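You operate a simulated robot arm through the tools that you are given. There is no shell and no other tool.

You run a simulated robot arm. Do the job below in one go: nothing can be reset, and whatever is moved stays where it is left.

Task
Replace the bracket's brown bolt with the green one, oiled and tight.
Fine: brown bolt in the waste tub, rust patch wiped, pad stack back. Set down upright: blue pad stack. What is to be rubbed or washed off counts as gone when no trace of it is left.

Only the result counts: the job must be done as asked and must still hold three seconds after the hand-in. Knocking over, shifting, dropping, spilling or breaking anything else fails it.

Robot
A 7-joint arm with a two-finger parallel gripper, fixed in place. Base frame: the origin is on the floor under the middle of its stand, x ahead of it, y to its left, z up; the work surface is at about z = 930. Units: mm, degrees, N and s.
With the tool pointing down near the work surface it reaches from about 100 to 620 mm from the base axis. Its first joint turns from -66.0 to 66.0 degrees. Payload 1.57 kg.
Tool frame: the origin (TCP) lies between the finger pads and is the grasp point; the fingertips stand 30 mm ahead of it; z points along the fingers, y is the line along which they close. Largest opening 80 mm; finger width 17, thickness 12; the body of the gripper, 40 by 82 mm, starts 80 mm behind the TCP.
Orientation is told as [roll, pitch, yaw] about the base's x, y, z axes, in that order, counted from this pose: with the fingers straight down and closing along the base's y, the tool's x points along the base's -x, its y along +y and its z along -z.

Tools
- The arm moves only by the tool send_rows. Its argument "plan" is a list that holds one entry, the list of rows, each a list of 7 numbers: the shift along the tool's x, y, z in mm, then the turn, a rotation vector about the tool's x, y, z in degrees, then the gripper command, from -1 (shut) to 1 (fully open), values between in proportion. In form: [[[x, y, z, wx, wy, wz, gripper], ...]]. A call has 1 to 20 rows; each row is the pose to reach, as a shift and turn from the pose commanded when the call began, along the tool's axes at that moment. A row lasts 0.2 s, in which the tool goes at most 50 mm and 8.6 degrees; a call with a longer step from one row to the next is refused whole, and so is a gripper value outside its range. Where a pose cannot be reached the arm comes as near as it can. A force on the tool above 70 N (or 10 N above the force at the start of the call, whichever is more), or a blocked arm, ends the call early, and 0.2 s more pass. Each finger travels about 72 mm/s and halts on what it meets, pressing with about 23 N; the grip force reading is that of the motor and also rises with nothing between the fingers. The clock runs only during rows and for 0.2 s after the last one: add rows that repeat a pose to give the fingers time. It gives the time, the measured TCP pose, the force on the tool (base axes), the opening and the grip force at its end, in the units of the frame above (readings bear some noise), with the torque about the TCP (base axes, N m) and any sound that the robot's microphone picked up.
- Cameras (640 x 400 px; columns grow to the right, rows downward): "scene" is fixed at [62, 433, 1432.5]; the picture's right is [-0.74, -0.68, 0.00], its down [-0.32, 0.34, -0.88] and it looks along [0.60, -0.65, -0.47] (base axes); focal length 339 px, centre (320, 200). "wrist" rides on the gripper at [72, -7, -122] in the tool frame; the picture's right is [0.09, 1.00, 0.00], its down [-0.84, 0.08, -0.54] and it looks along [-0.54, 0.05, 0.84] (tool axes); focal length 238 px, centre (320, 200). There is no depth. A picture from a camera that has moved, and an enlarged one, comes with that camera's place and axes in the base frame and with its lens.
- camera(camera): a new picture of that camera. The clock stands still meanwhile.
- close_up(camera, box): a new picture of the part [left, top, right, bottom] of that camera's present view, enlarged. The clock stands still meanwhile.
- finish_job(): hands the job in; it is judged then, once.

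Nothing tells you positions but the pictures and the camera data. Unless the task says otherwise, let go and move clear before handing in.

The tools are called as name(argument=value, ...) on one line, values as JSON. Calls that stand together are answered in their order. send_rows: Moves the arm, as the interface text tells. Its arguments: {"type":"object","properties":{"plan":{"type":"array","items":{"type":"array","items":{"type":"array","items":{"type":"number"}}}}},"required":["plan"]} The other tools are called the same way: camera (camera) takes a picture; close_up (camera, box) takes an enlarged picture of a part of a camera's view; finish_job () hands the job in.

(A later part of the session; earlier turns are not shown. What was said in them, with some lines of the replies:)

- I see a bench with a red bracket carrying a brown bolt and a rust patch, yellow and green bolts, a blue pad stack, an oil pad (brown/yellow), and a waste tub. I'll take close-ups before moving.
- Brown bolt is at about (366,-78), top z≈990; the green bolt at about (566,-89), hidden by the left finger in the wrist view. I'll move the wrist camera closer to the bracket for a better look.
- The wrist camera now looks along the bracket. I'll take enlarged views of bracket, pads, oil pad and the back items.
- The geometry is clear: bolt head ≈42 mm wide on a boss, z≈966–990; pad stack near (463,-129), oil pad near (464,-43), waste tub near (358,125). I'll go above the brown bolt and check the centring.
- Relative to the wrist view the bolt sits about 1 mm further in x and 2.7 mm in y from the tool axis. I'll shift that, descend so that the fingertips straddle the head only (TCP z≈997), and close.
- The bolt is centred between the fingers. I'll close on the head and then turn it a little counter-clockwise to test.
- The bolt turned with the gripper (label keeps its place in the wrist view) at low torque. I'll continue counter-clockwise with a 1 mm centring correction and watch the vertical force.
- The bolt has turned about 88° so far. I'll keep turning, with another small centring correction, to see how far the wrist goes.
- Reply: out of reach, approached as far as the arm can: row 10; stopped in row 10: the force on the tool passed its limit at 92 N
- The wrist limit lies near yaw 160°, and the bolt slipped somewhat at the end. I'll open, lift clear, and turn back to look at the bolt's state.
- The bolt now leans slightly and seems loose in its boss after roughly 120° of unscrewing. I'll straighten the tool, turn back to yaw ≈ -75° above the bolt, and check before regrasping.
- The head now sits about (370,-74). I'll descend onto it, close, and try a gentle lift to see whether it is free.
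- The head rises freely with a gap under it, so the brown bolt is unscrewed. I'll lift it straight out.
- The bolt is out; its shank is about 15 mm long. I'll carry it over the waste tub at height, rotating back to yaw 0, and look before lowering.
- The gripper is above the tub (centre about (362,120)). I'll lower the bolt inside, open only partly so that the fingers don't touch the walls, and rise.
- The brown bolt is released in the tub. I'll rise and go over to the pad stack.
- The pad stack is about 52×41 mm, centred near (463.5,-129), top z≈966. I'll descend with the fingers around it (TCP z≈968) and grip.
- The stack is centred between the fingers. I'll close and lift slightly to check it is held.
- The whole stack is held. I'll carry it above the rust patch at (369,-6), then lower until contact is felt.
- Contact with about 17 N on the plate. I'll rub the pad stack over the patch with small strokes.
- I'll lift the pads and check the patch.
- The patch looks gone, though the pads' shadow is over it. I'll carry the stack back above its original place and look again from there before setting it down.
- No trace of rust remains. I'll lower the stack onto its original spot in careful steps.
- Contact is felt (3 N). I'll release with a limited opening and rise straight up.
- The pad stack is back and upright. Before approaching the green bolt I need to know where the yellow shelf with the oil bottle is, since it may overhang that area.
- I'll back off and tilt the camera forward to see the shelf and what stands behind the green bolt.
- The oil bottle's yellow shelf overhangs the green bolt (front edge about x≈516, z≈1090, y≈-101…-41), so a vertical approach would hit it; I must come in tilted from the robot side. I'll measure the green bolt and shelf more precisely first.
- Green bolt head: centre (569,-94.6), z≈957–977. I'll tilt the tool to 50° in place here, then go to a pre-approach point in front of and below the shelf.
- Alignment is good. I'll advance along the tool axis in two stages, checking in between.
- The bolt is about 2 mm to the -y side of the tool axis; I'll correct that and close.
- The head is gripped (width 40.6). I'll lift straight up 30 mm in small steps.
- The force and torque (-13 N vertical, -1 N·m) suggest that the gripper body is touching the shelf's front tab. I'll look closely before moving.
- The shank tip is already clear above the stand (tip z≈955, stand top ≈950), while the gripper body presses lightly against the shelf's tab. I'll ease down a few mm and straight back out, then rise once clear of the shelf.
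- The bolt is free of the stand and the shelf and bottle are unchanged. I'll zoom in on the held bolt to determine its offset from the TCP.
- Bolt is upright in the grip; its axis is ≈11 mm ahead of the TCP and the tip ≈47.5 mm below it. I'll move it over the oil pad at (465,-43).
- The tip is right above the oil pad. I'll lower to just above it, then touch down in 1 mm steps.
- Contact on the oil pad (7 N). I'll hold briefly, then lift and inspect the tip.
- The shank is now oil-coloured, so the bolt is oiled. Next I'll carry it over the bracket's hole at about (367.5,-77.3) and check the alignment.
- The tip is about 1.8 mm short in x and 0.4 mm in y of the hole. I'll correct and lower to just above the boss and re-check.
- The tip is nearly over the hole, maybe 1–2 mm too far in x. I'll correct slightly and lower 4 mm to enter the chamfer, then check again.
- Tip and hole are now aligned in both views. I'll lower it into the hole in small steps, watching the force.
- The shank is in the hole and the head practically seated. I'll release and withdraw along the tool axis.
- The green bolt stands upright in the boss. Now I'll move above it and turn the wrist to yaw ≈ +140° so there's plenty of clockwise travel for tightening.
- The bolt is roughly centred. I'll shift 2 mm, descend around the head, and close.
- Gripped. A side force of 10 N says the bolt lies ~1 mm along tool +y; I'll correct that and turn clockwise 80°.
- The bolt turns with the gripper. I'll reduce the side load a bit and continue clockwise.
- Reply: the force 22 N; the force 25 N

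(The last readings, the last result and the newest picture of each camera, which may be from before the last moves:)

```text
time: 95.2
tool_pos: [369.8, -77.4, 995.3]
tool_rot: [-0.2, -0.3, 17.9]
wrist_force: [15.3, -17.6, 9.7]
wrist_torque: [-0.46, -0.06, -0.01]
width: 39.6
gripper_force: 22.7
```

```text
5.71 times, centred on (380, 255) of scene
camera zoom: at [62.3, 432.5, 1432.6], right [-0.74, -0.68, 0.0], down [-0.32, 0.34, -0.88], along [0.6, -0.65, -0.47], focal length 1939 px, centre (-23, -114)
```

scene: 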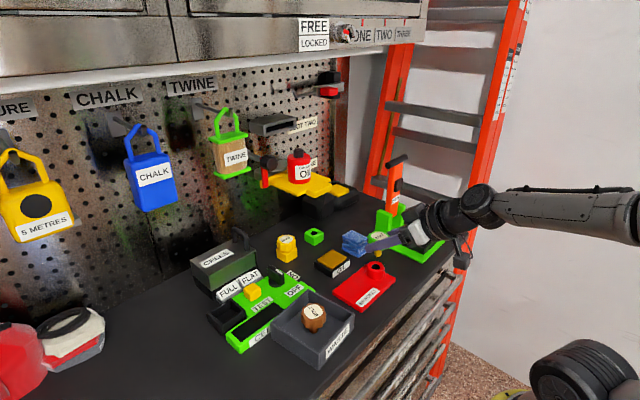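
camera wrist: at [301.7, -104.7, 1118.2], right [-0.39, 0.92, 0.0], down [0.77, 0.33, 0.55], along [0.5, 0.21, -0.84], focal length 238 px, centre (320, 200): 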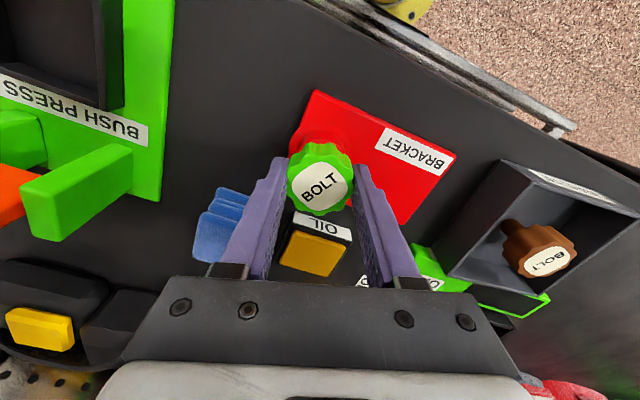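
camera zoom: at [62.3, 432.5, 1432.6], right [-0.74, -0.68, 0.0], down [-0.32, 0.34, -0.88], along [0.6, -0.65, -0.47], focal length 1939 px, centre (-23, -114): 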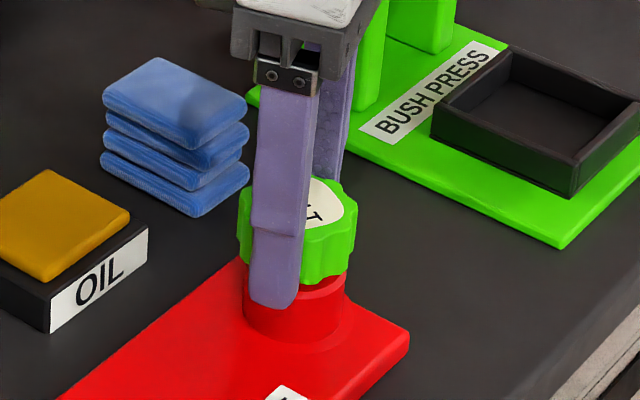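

120° clockwise so far, no tightening torque yet. I'll ease the side load again and keep turning.

send_rows(plan=[[[0, -0.9, 0, 0, 0, 0, -1], [0, -0.9, 0, 0, 0, 8, -1], [0, -0.9, 0, 0, 0, 16, -1], [0, -0.9, 0, 0, 0, 24, -1], [0, -0.9, 0, 0, 0, 32, -1], [0, -0.9, 0, 0, 0, 40, -1], [0, -0.9, 0, 0, 0, 40, -1]]])

camera(camera="wrist")

close_up(camera="scene", box=[345, 220, 415, 290])

```text
time: 96.8
tool_pos: [367.1, -74.9, 994.0]
tool_rot: [-0.1, 0.5, -22.1]
wrist_force: [-3.1, -14.8, -9.2]
wrist_torque: [-0.13, 0.14, 0.2]
width: 39.8
gripper_force: 23.0
```

```text
taken
camera wrist: at [298.1, -55.1, 1116.9], right [0.29, 0.96, 0.0], down [0.81, -0.24, 0.53], along [0.51, -0.16, -0.85], focal length 238 px, centre (320, 200)
```

wrist: 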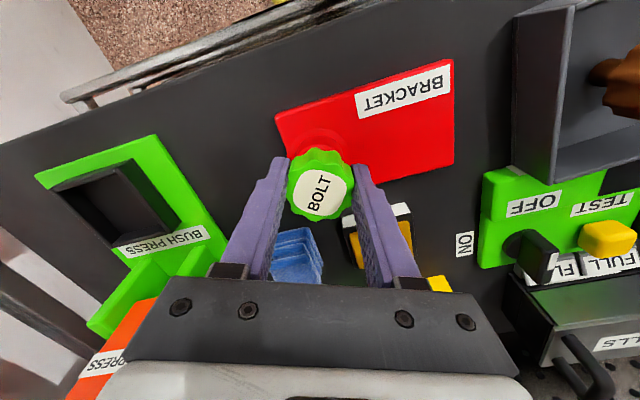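

```text
5.71 times, centred on (380, 255) of scene
camera zoom: at [62.0, 432.6, 1432.6], right [-0.74, -0.68, 0.0], down [-0.32, 0.34, -0.88], along [0.6, -0.65, -0.47], focal length 1939 px, centre (-23, -114)
```

zoom: 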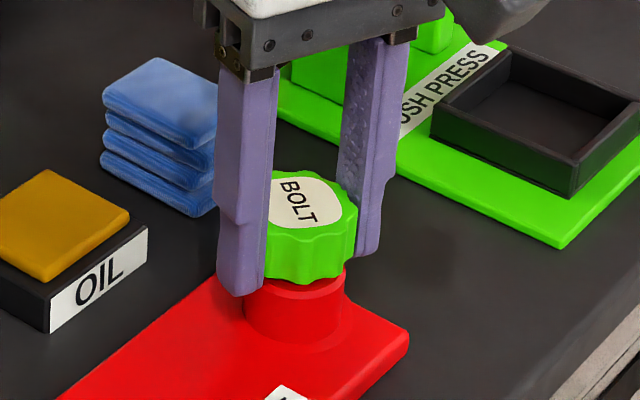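

The bolt now resists: torque rose to 0.2 N·m, it pulled down and slipped ~25° in the fingers. I'll regrip centred and turn further clockwise to make sure it is tight.

send_rows(plan=[[[0, 0, 0, 0, 0, 0, 0.4], [0, 0, 0, 0, 0, 0, 0.4], [0, 0, 0, 0, 0, 0, 0.4], [0, 0, 0, 0, 0, 0, 0.4]]])

camera(camera="wrist")

close_up(camera="wrist", box=[230, 120, 410, 260])

close_up(camera="scene", box=[345, 220, 415, 290])

```text
time: 97.8
tool_pos: [368.7, -76.2, 996.8]
tool_rot: [0.1, 0.1, -21.9]
wrist_force: [-0.7, -0.2, -0.6]
wrist_torque: [-0.01, 0.01, 0.01]
width: 56.0
gripper_force: 0.1
```

```text
taken
camera wrist: at [298.9, -54.8, 1118.3], right [0.29, 0.96, 0.0], down [0.81, -0.24, 0.54], along [0.52, -0.15, -0.84], focal length 238 px, centre (320, 200)
```

wrist: 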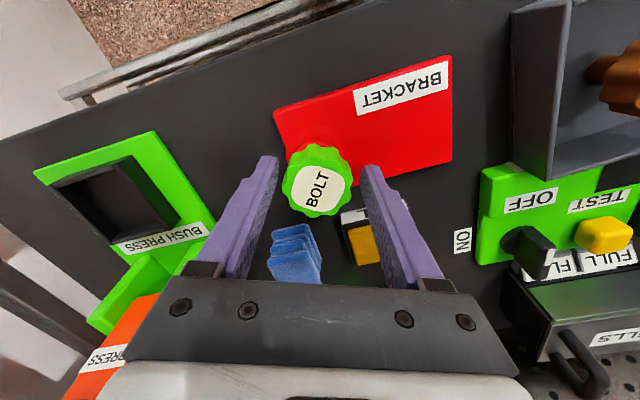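

```text
2.86 times, centred on (320, 190) of wrist
camera zoom: at [298.9, -54.8, 1118.3], right [0.29, 0.96, 0.0], down [0.81, -0.24, 0.54], along [0.52, -0.15, -0.84], focal length 681 px, centre (320, 229)
```

zoom: 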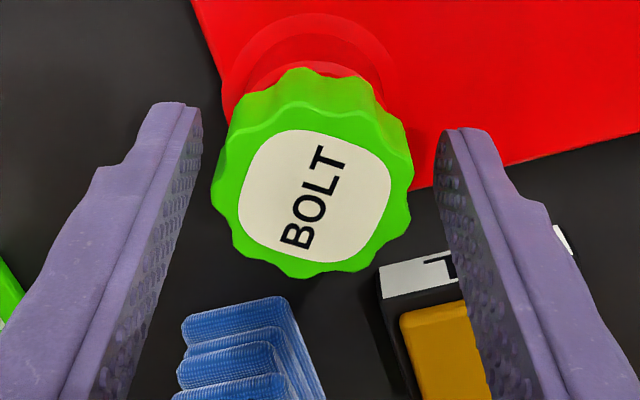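

```text
5.71 times, centred on (380, 255) of scene
camera zoom: at [62.0, 433.0, 1432.5], right [-0.74, -0.68, 0.0], down [-0.32, 0.34, -0.88], along [0.6, -0.65, -0.47], focal length 1939 px, centre (-23, -114)
```

zoom: 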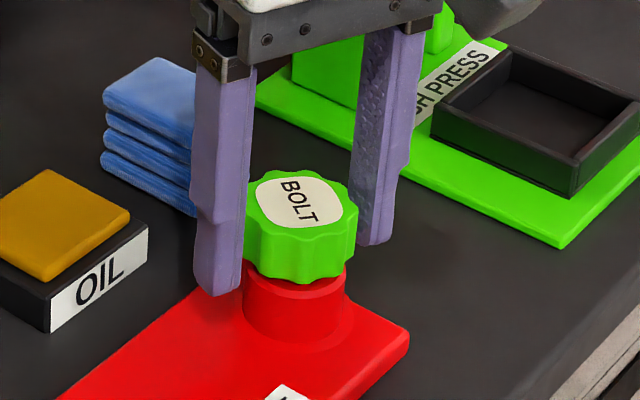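

send_rows(plan=[[[-1.5, -2.2, 0, 0, 0, 0, 0.4], [-1.5, -2.2, 0, 0, 0, 0, 0.4]]])

close_up(camera="wrist", box=[230, 120, 410, 260])

send_rows(plan=[[[0, 0, 0, 0, 0, 0, 0.1], [0, 0, 0, 0, 0, 0, -0.2], [0, 0, 0, 0, 0, 0, -1], [0, 0, 0, 0, 0, 0, -1], [0, 0, 0, 0, 0, 0, -1]]])

```text
time: 98.4
tool_pos: [369.0, -77.4, 996.6]
tool_rot: [0.1, -0.1, -22.0]
wrist_force: [0.6, 0.2, -0.2]
wrist_torque: [0.03, -0.02, 0.0]
width: 56.2
gripper_force: 0.1
```

```text
2.86 times, centred on (320, 190) of wrist
camera zoom: at [299.4, -57.4, 1118.4], right [0.29, 0.96, 0.0], down [0.81, -0.24, 0.54], along [0.52, -0.15, -0.84], focal length 681 px, centre (320, 229)
```

zoom: 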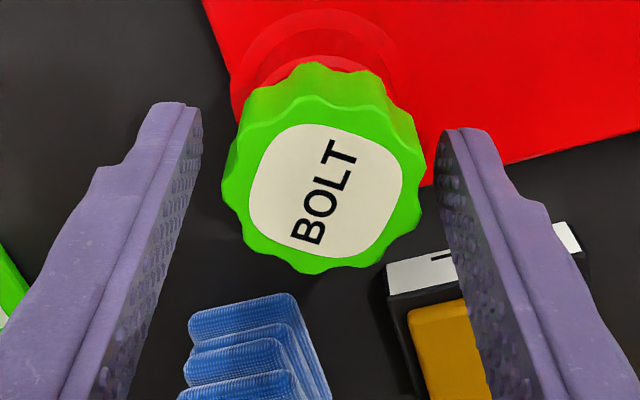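

```text
time: 99.6
tool_pos: [370.8, -78.1, 995.6]
tool_rot: [0.1, 0.1, -22.0]
wrist_force: [4.6, 11.1, 0.1]
wrist_torque: [0.22, -0.1, -0.02]
width: 39.7
gripper_force: 22.9
```

send_rows(plan=[[[0, 0.5, 0, 0, 0, 0, -1], [0, 0.5, 0, 0, 0, 7, -1], [0, 0.5, 0, 0, 0, 14, -1], [0, 0.5, 0, 0, 0, 21, -1], [0, 0.5, 0, 0, 0, 28, -1]]])

close_up(camera="wrist", box=[230, 120, 410, 260])

close_up(camera="scene", box=[345, 220, 415, 290])

```text
time: 100.8
tool_pos: [370.7, -77.3, 995.9]
tool_rot: [0.3, 0.1, -50.2]
wrist_force: [9.7, 15.0, 0.5]
wrist_torque: [0.22, -0.16, 0.15]
width: 40.0
gripper_force: 23.2
```

```text
2.86 times, centred on (320, 190) of wrist
camera zoom: at [317.8, -27.2, 1118.2], right [0.71, 0.71, 0.0], down [0.59, -0.59, 0.54], along [0.39, -0.38, -0.84], focal length 681 px, centre (320, 229)
```

zoom: 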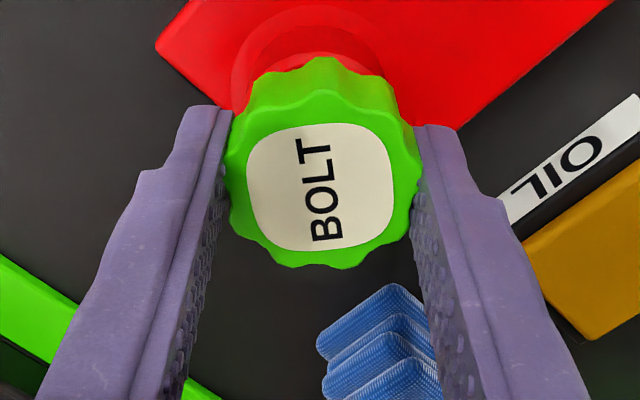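

```text
5.71 times, centred on (380, 255) of scene
camera zoom: at [62.2, 433.4, 1432.3], right [-0.74, -0.68, 0.0], down [-0.32, 0.34, -0.88], along [0.6, -0.65, -0.47], focal length 1939 px, centre (-23, -114)
```

zoom: 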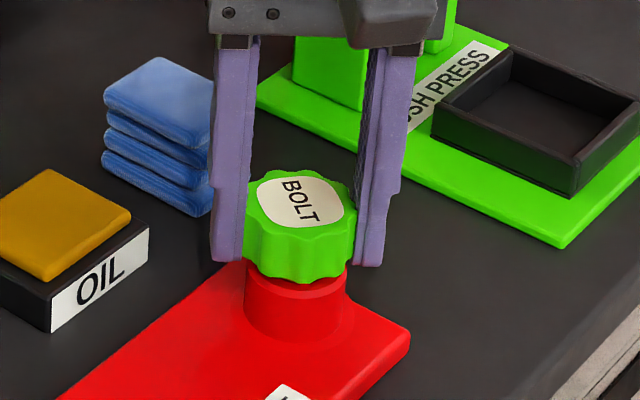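

The head label no longer moves while the fingers slip around it, so the bolt is at its tight stop (≈132° turned, like the ≈130° for the brown one). I'll release, rise, and inspect.

send_rows(plan=[[[0, 0, 0, 0, 0, 0, 0.2], [0, 0, 0, 0, 0, 0, 0.6], [0, 0, 0, 0, 0, 0, 0.8], [0, 0, 0, 0, 0, 0, 0.8], [0, 0, -15, 0, 0, 0, 0.8], [0, 0, -35, 0, 0, 0, 0.8], [0, 0, -60, 0, 0, 0, 0.8], [0, 0, -90, 0, 0, 0, 0.8], [0, 0, -120, 0, 0, 0, 0.8], [0, 0, -120, 0, 0, 0, 0.8]]])

close_up(camera="scene", box=[320, 200, 440, 300])

close_up(camera="scene", box=[350, 240, 410, 290])

camera(camera="wrist")

camera(camera="scene")

```text
time: 103.0
tool_pos: [369.4, -77.5, 1116.5]
tool_rot: [0.0, 0.1, -50.1]
wrist_force: [0.2, 0.7, 0.7]
wrist_torque: [0.0, 0.04, 0.02]
width: 72.0
gripper_force: 0.0
```

```text
4.00 times, centred on (380, 250) of scene
camera zoom: at [62.0, 433.0, 1432.5], right [-0.74, -0.68, 0.0], down [-0.32, 0.34, -0.88], along [0.6, -0.65, -0.47], focal length 1357 px, centre (80, 0)
```

zoom: 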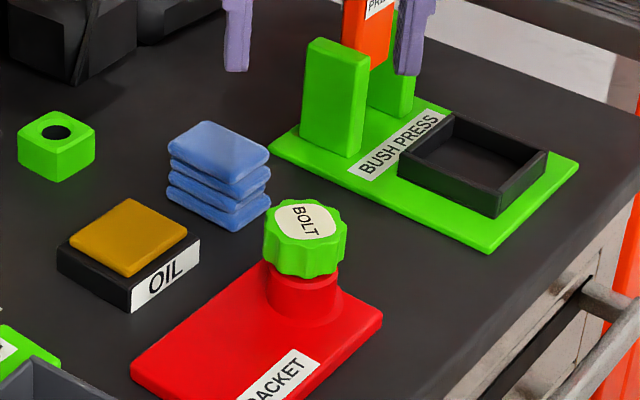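

```text
8.00 times, centred on (380, 265) of scene
camera zoom: at [62.0, 433.0, 1432.5], right [-0.74, -0.68, 0.0], down [-0.32, 0.34, -0.88], along [0.6, -0.65, -0.47], focal length 2714 px, centre (-160, -320)
```

zoom: 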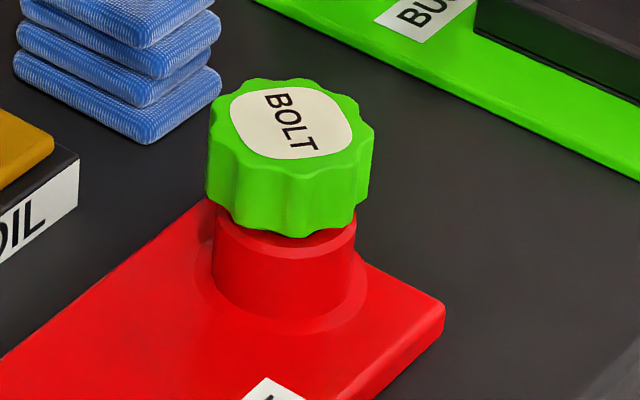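

```text
taken
camera wrist: at [317.2, -26.3, 1239.0], right [0.7, 0.71, 0.0], down [0.6, -0.59, 0.54], along [0.38, -0.38, -0.84], focal length 238 px, centre (320, 200)
```

wrist: 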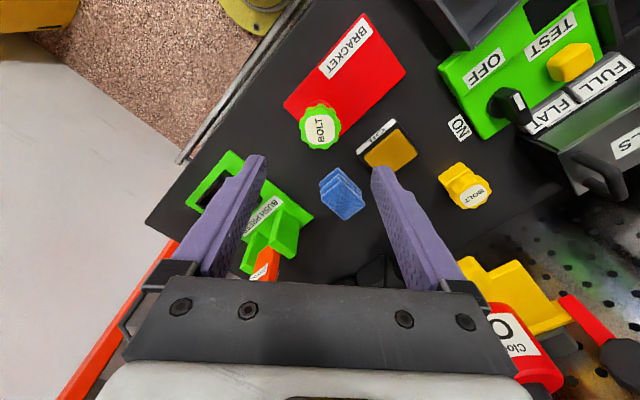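

```text
taken
```

scene: 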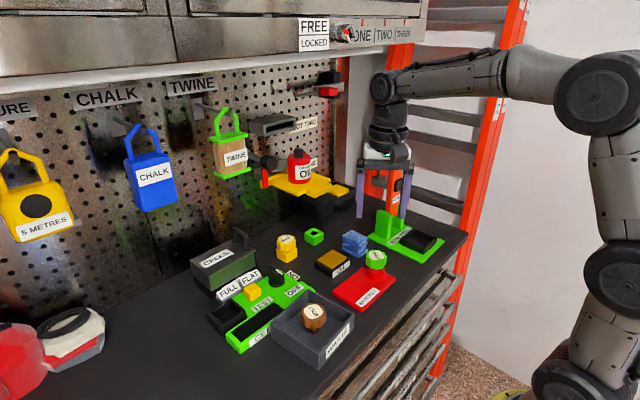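

The green bolt sits upright at the same height as the brown one did. I'll verify the shelf and bottle, the tub, the pads and the bracket once more.

close_up(camera="scene", box=[250, 140, 370, 250])

close_up(camera="scene", box=[180, 220, 380, 380])

close_up(camera="scene", box=[325, 245, 415, 315])

close_up(camera="wrist", box=[270, 0, 450, 220])

```text
3.64 times, centred on (310, 195) of scene
camera zoom: at [62.0, 433.0, 1432.5], right [-0.74, -0.68, 0.0], down [-0.32, 0.34, -0.88], along [0.6, -0.65, -0.47], focal length 1234 px, centre (356, 218)
```

zoom: 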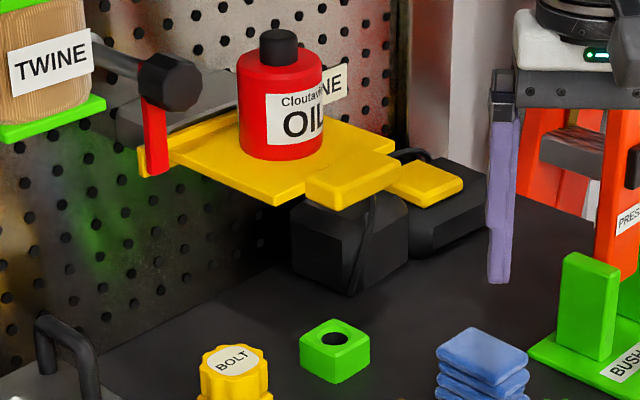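

```text
2.50 times, centred on (280, 300) of scene
camera zoom: at [62.0, 433.0, 1432.5], right [-0.74, -0.68, 0.0], down [-0.32, 0.34, -0.88], along [0.6, -0.65, -0.47], focal length 848 px, centre (420, -50)
```

zoom: 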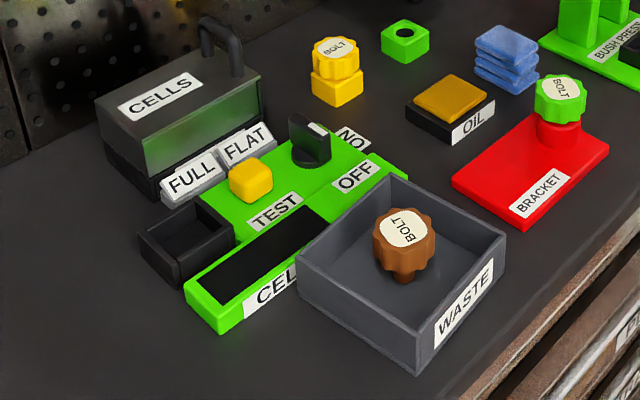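

```text
5.71 times, centred on (370, 280) of scene
camera zoom: at [62.0, 433.0, 1432.5], right [-0.74, -0.68, 0.0], down [-0.32, 0.34, -0.88], along [0.6, -0.65, -0.47], focal length 1939 px, centre (34, -257)
```

zoom: 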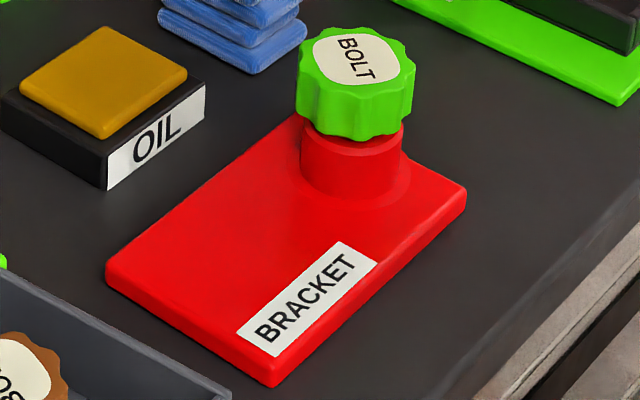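

```text
1.82 times, centred on (360, 110) of wrist
camera zoom: at [317.2, -26.3, 1239.0], right [0.7, 0.71, 0.0], down [0.6, -0.59, 0.54], along [0.38, -0.38, -0.84], focal length 433 px, centre (247, 364)
```

zoom: 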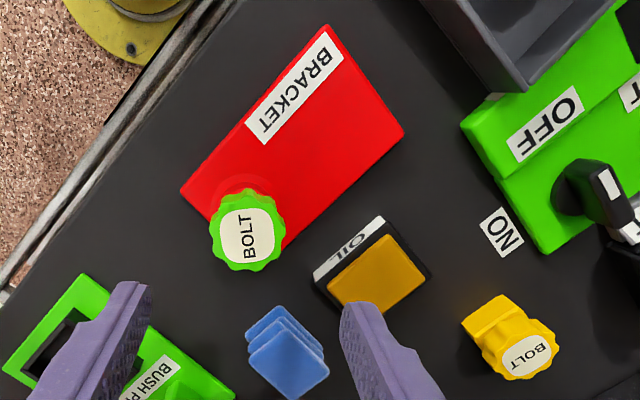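

Everything checks out: the green bolt is oiled, seated and at its stop, and the rust is gone without trace. The brown bolt is in the waste tub, the pad stack is back upright, and the shelf, bottle and stand are unmoved. The arm is clear, so I'm handing in the job.

finish_job()

```text
The job is handed in.
```

The job is handed in. The green bolt is in the bracket, oiled and turned clockwise until it would not move any further.

- **Tightness:** the bolt turned about 130°, then stopped. After I regripped and turned again, the fingers slipped around the head without moving it. No sound or other signal confirmed "tight", so I'm judging by that stop and by the head sitting at the same height the brown one did.
- **Oil:** I pressed the shank onto the oil pad, and it came away oil-coloured.
- **Brown bolt:** it is standing in the waste tub.
- **Rust patch:** it is wiped off, with no trace visible in the last pictures.
- **Pad stack:** it is back in its place and upright, turned a few degrees from how it stood before.
- **Shelf contact:** while lifting the green bolt from its stand, the gripper pressed lightly (about 14 N) against the yellow shelf that holds the oil bottle. The shelf and bottle look unmoved in pictures from before and after.
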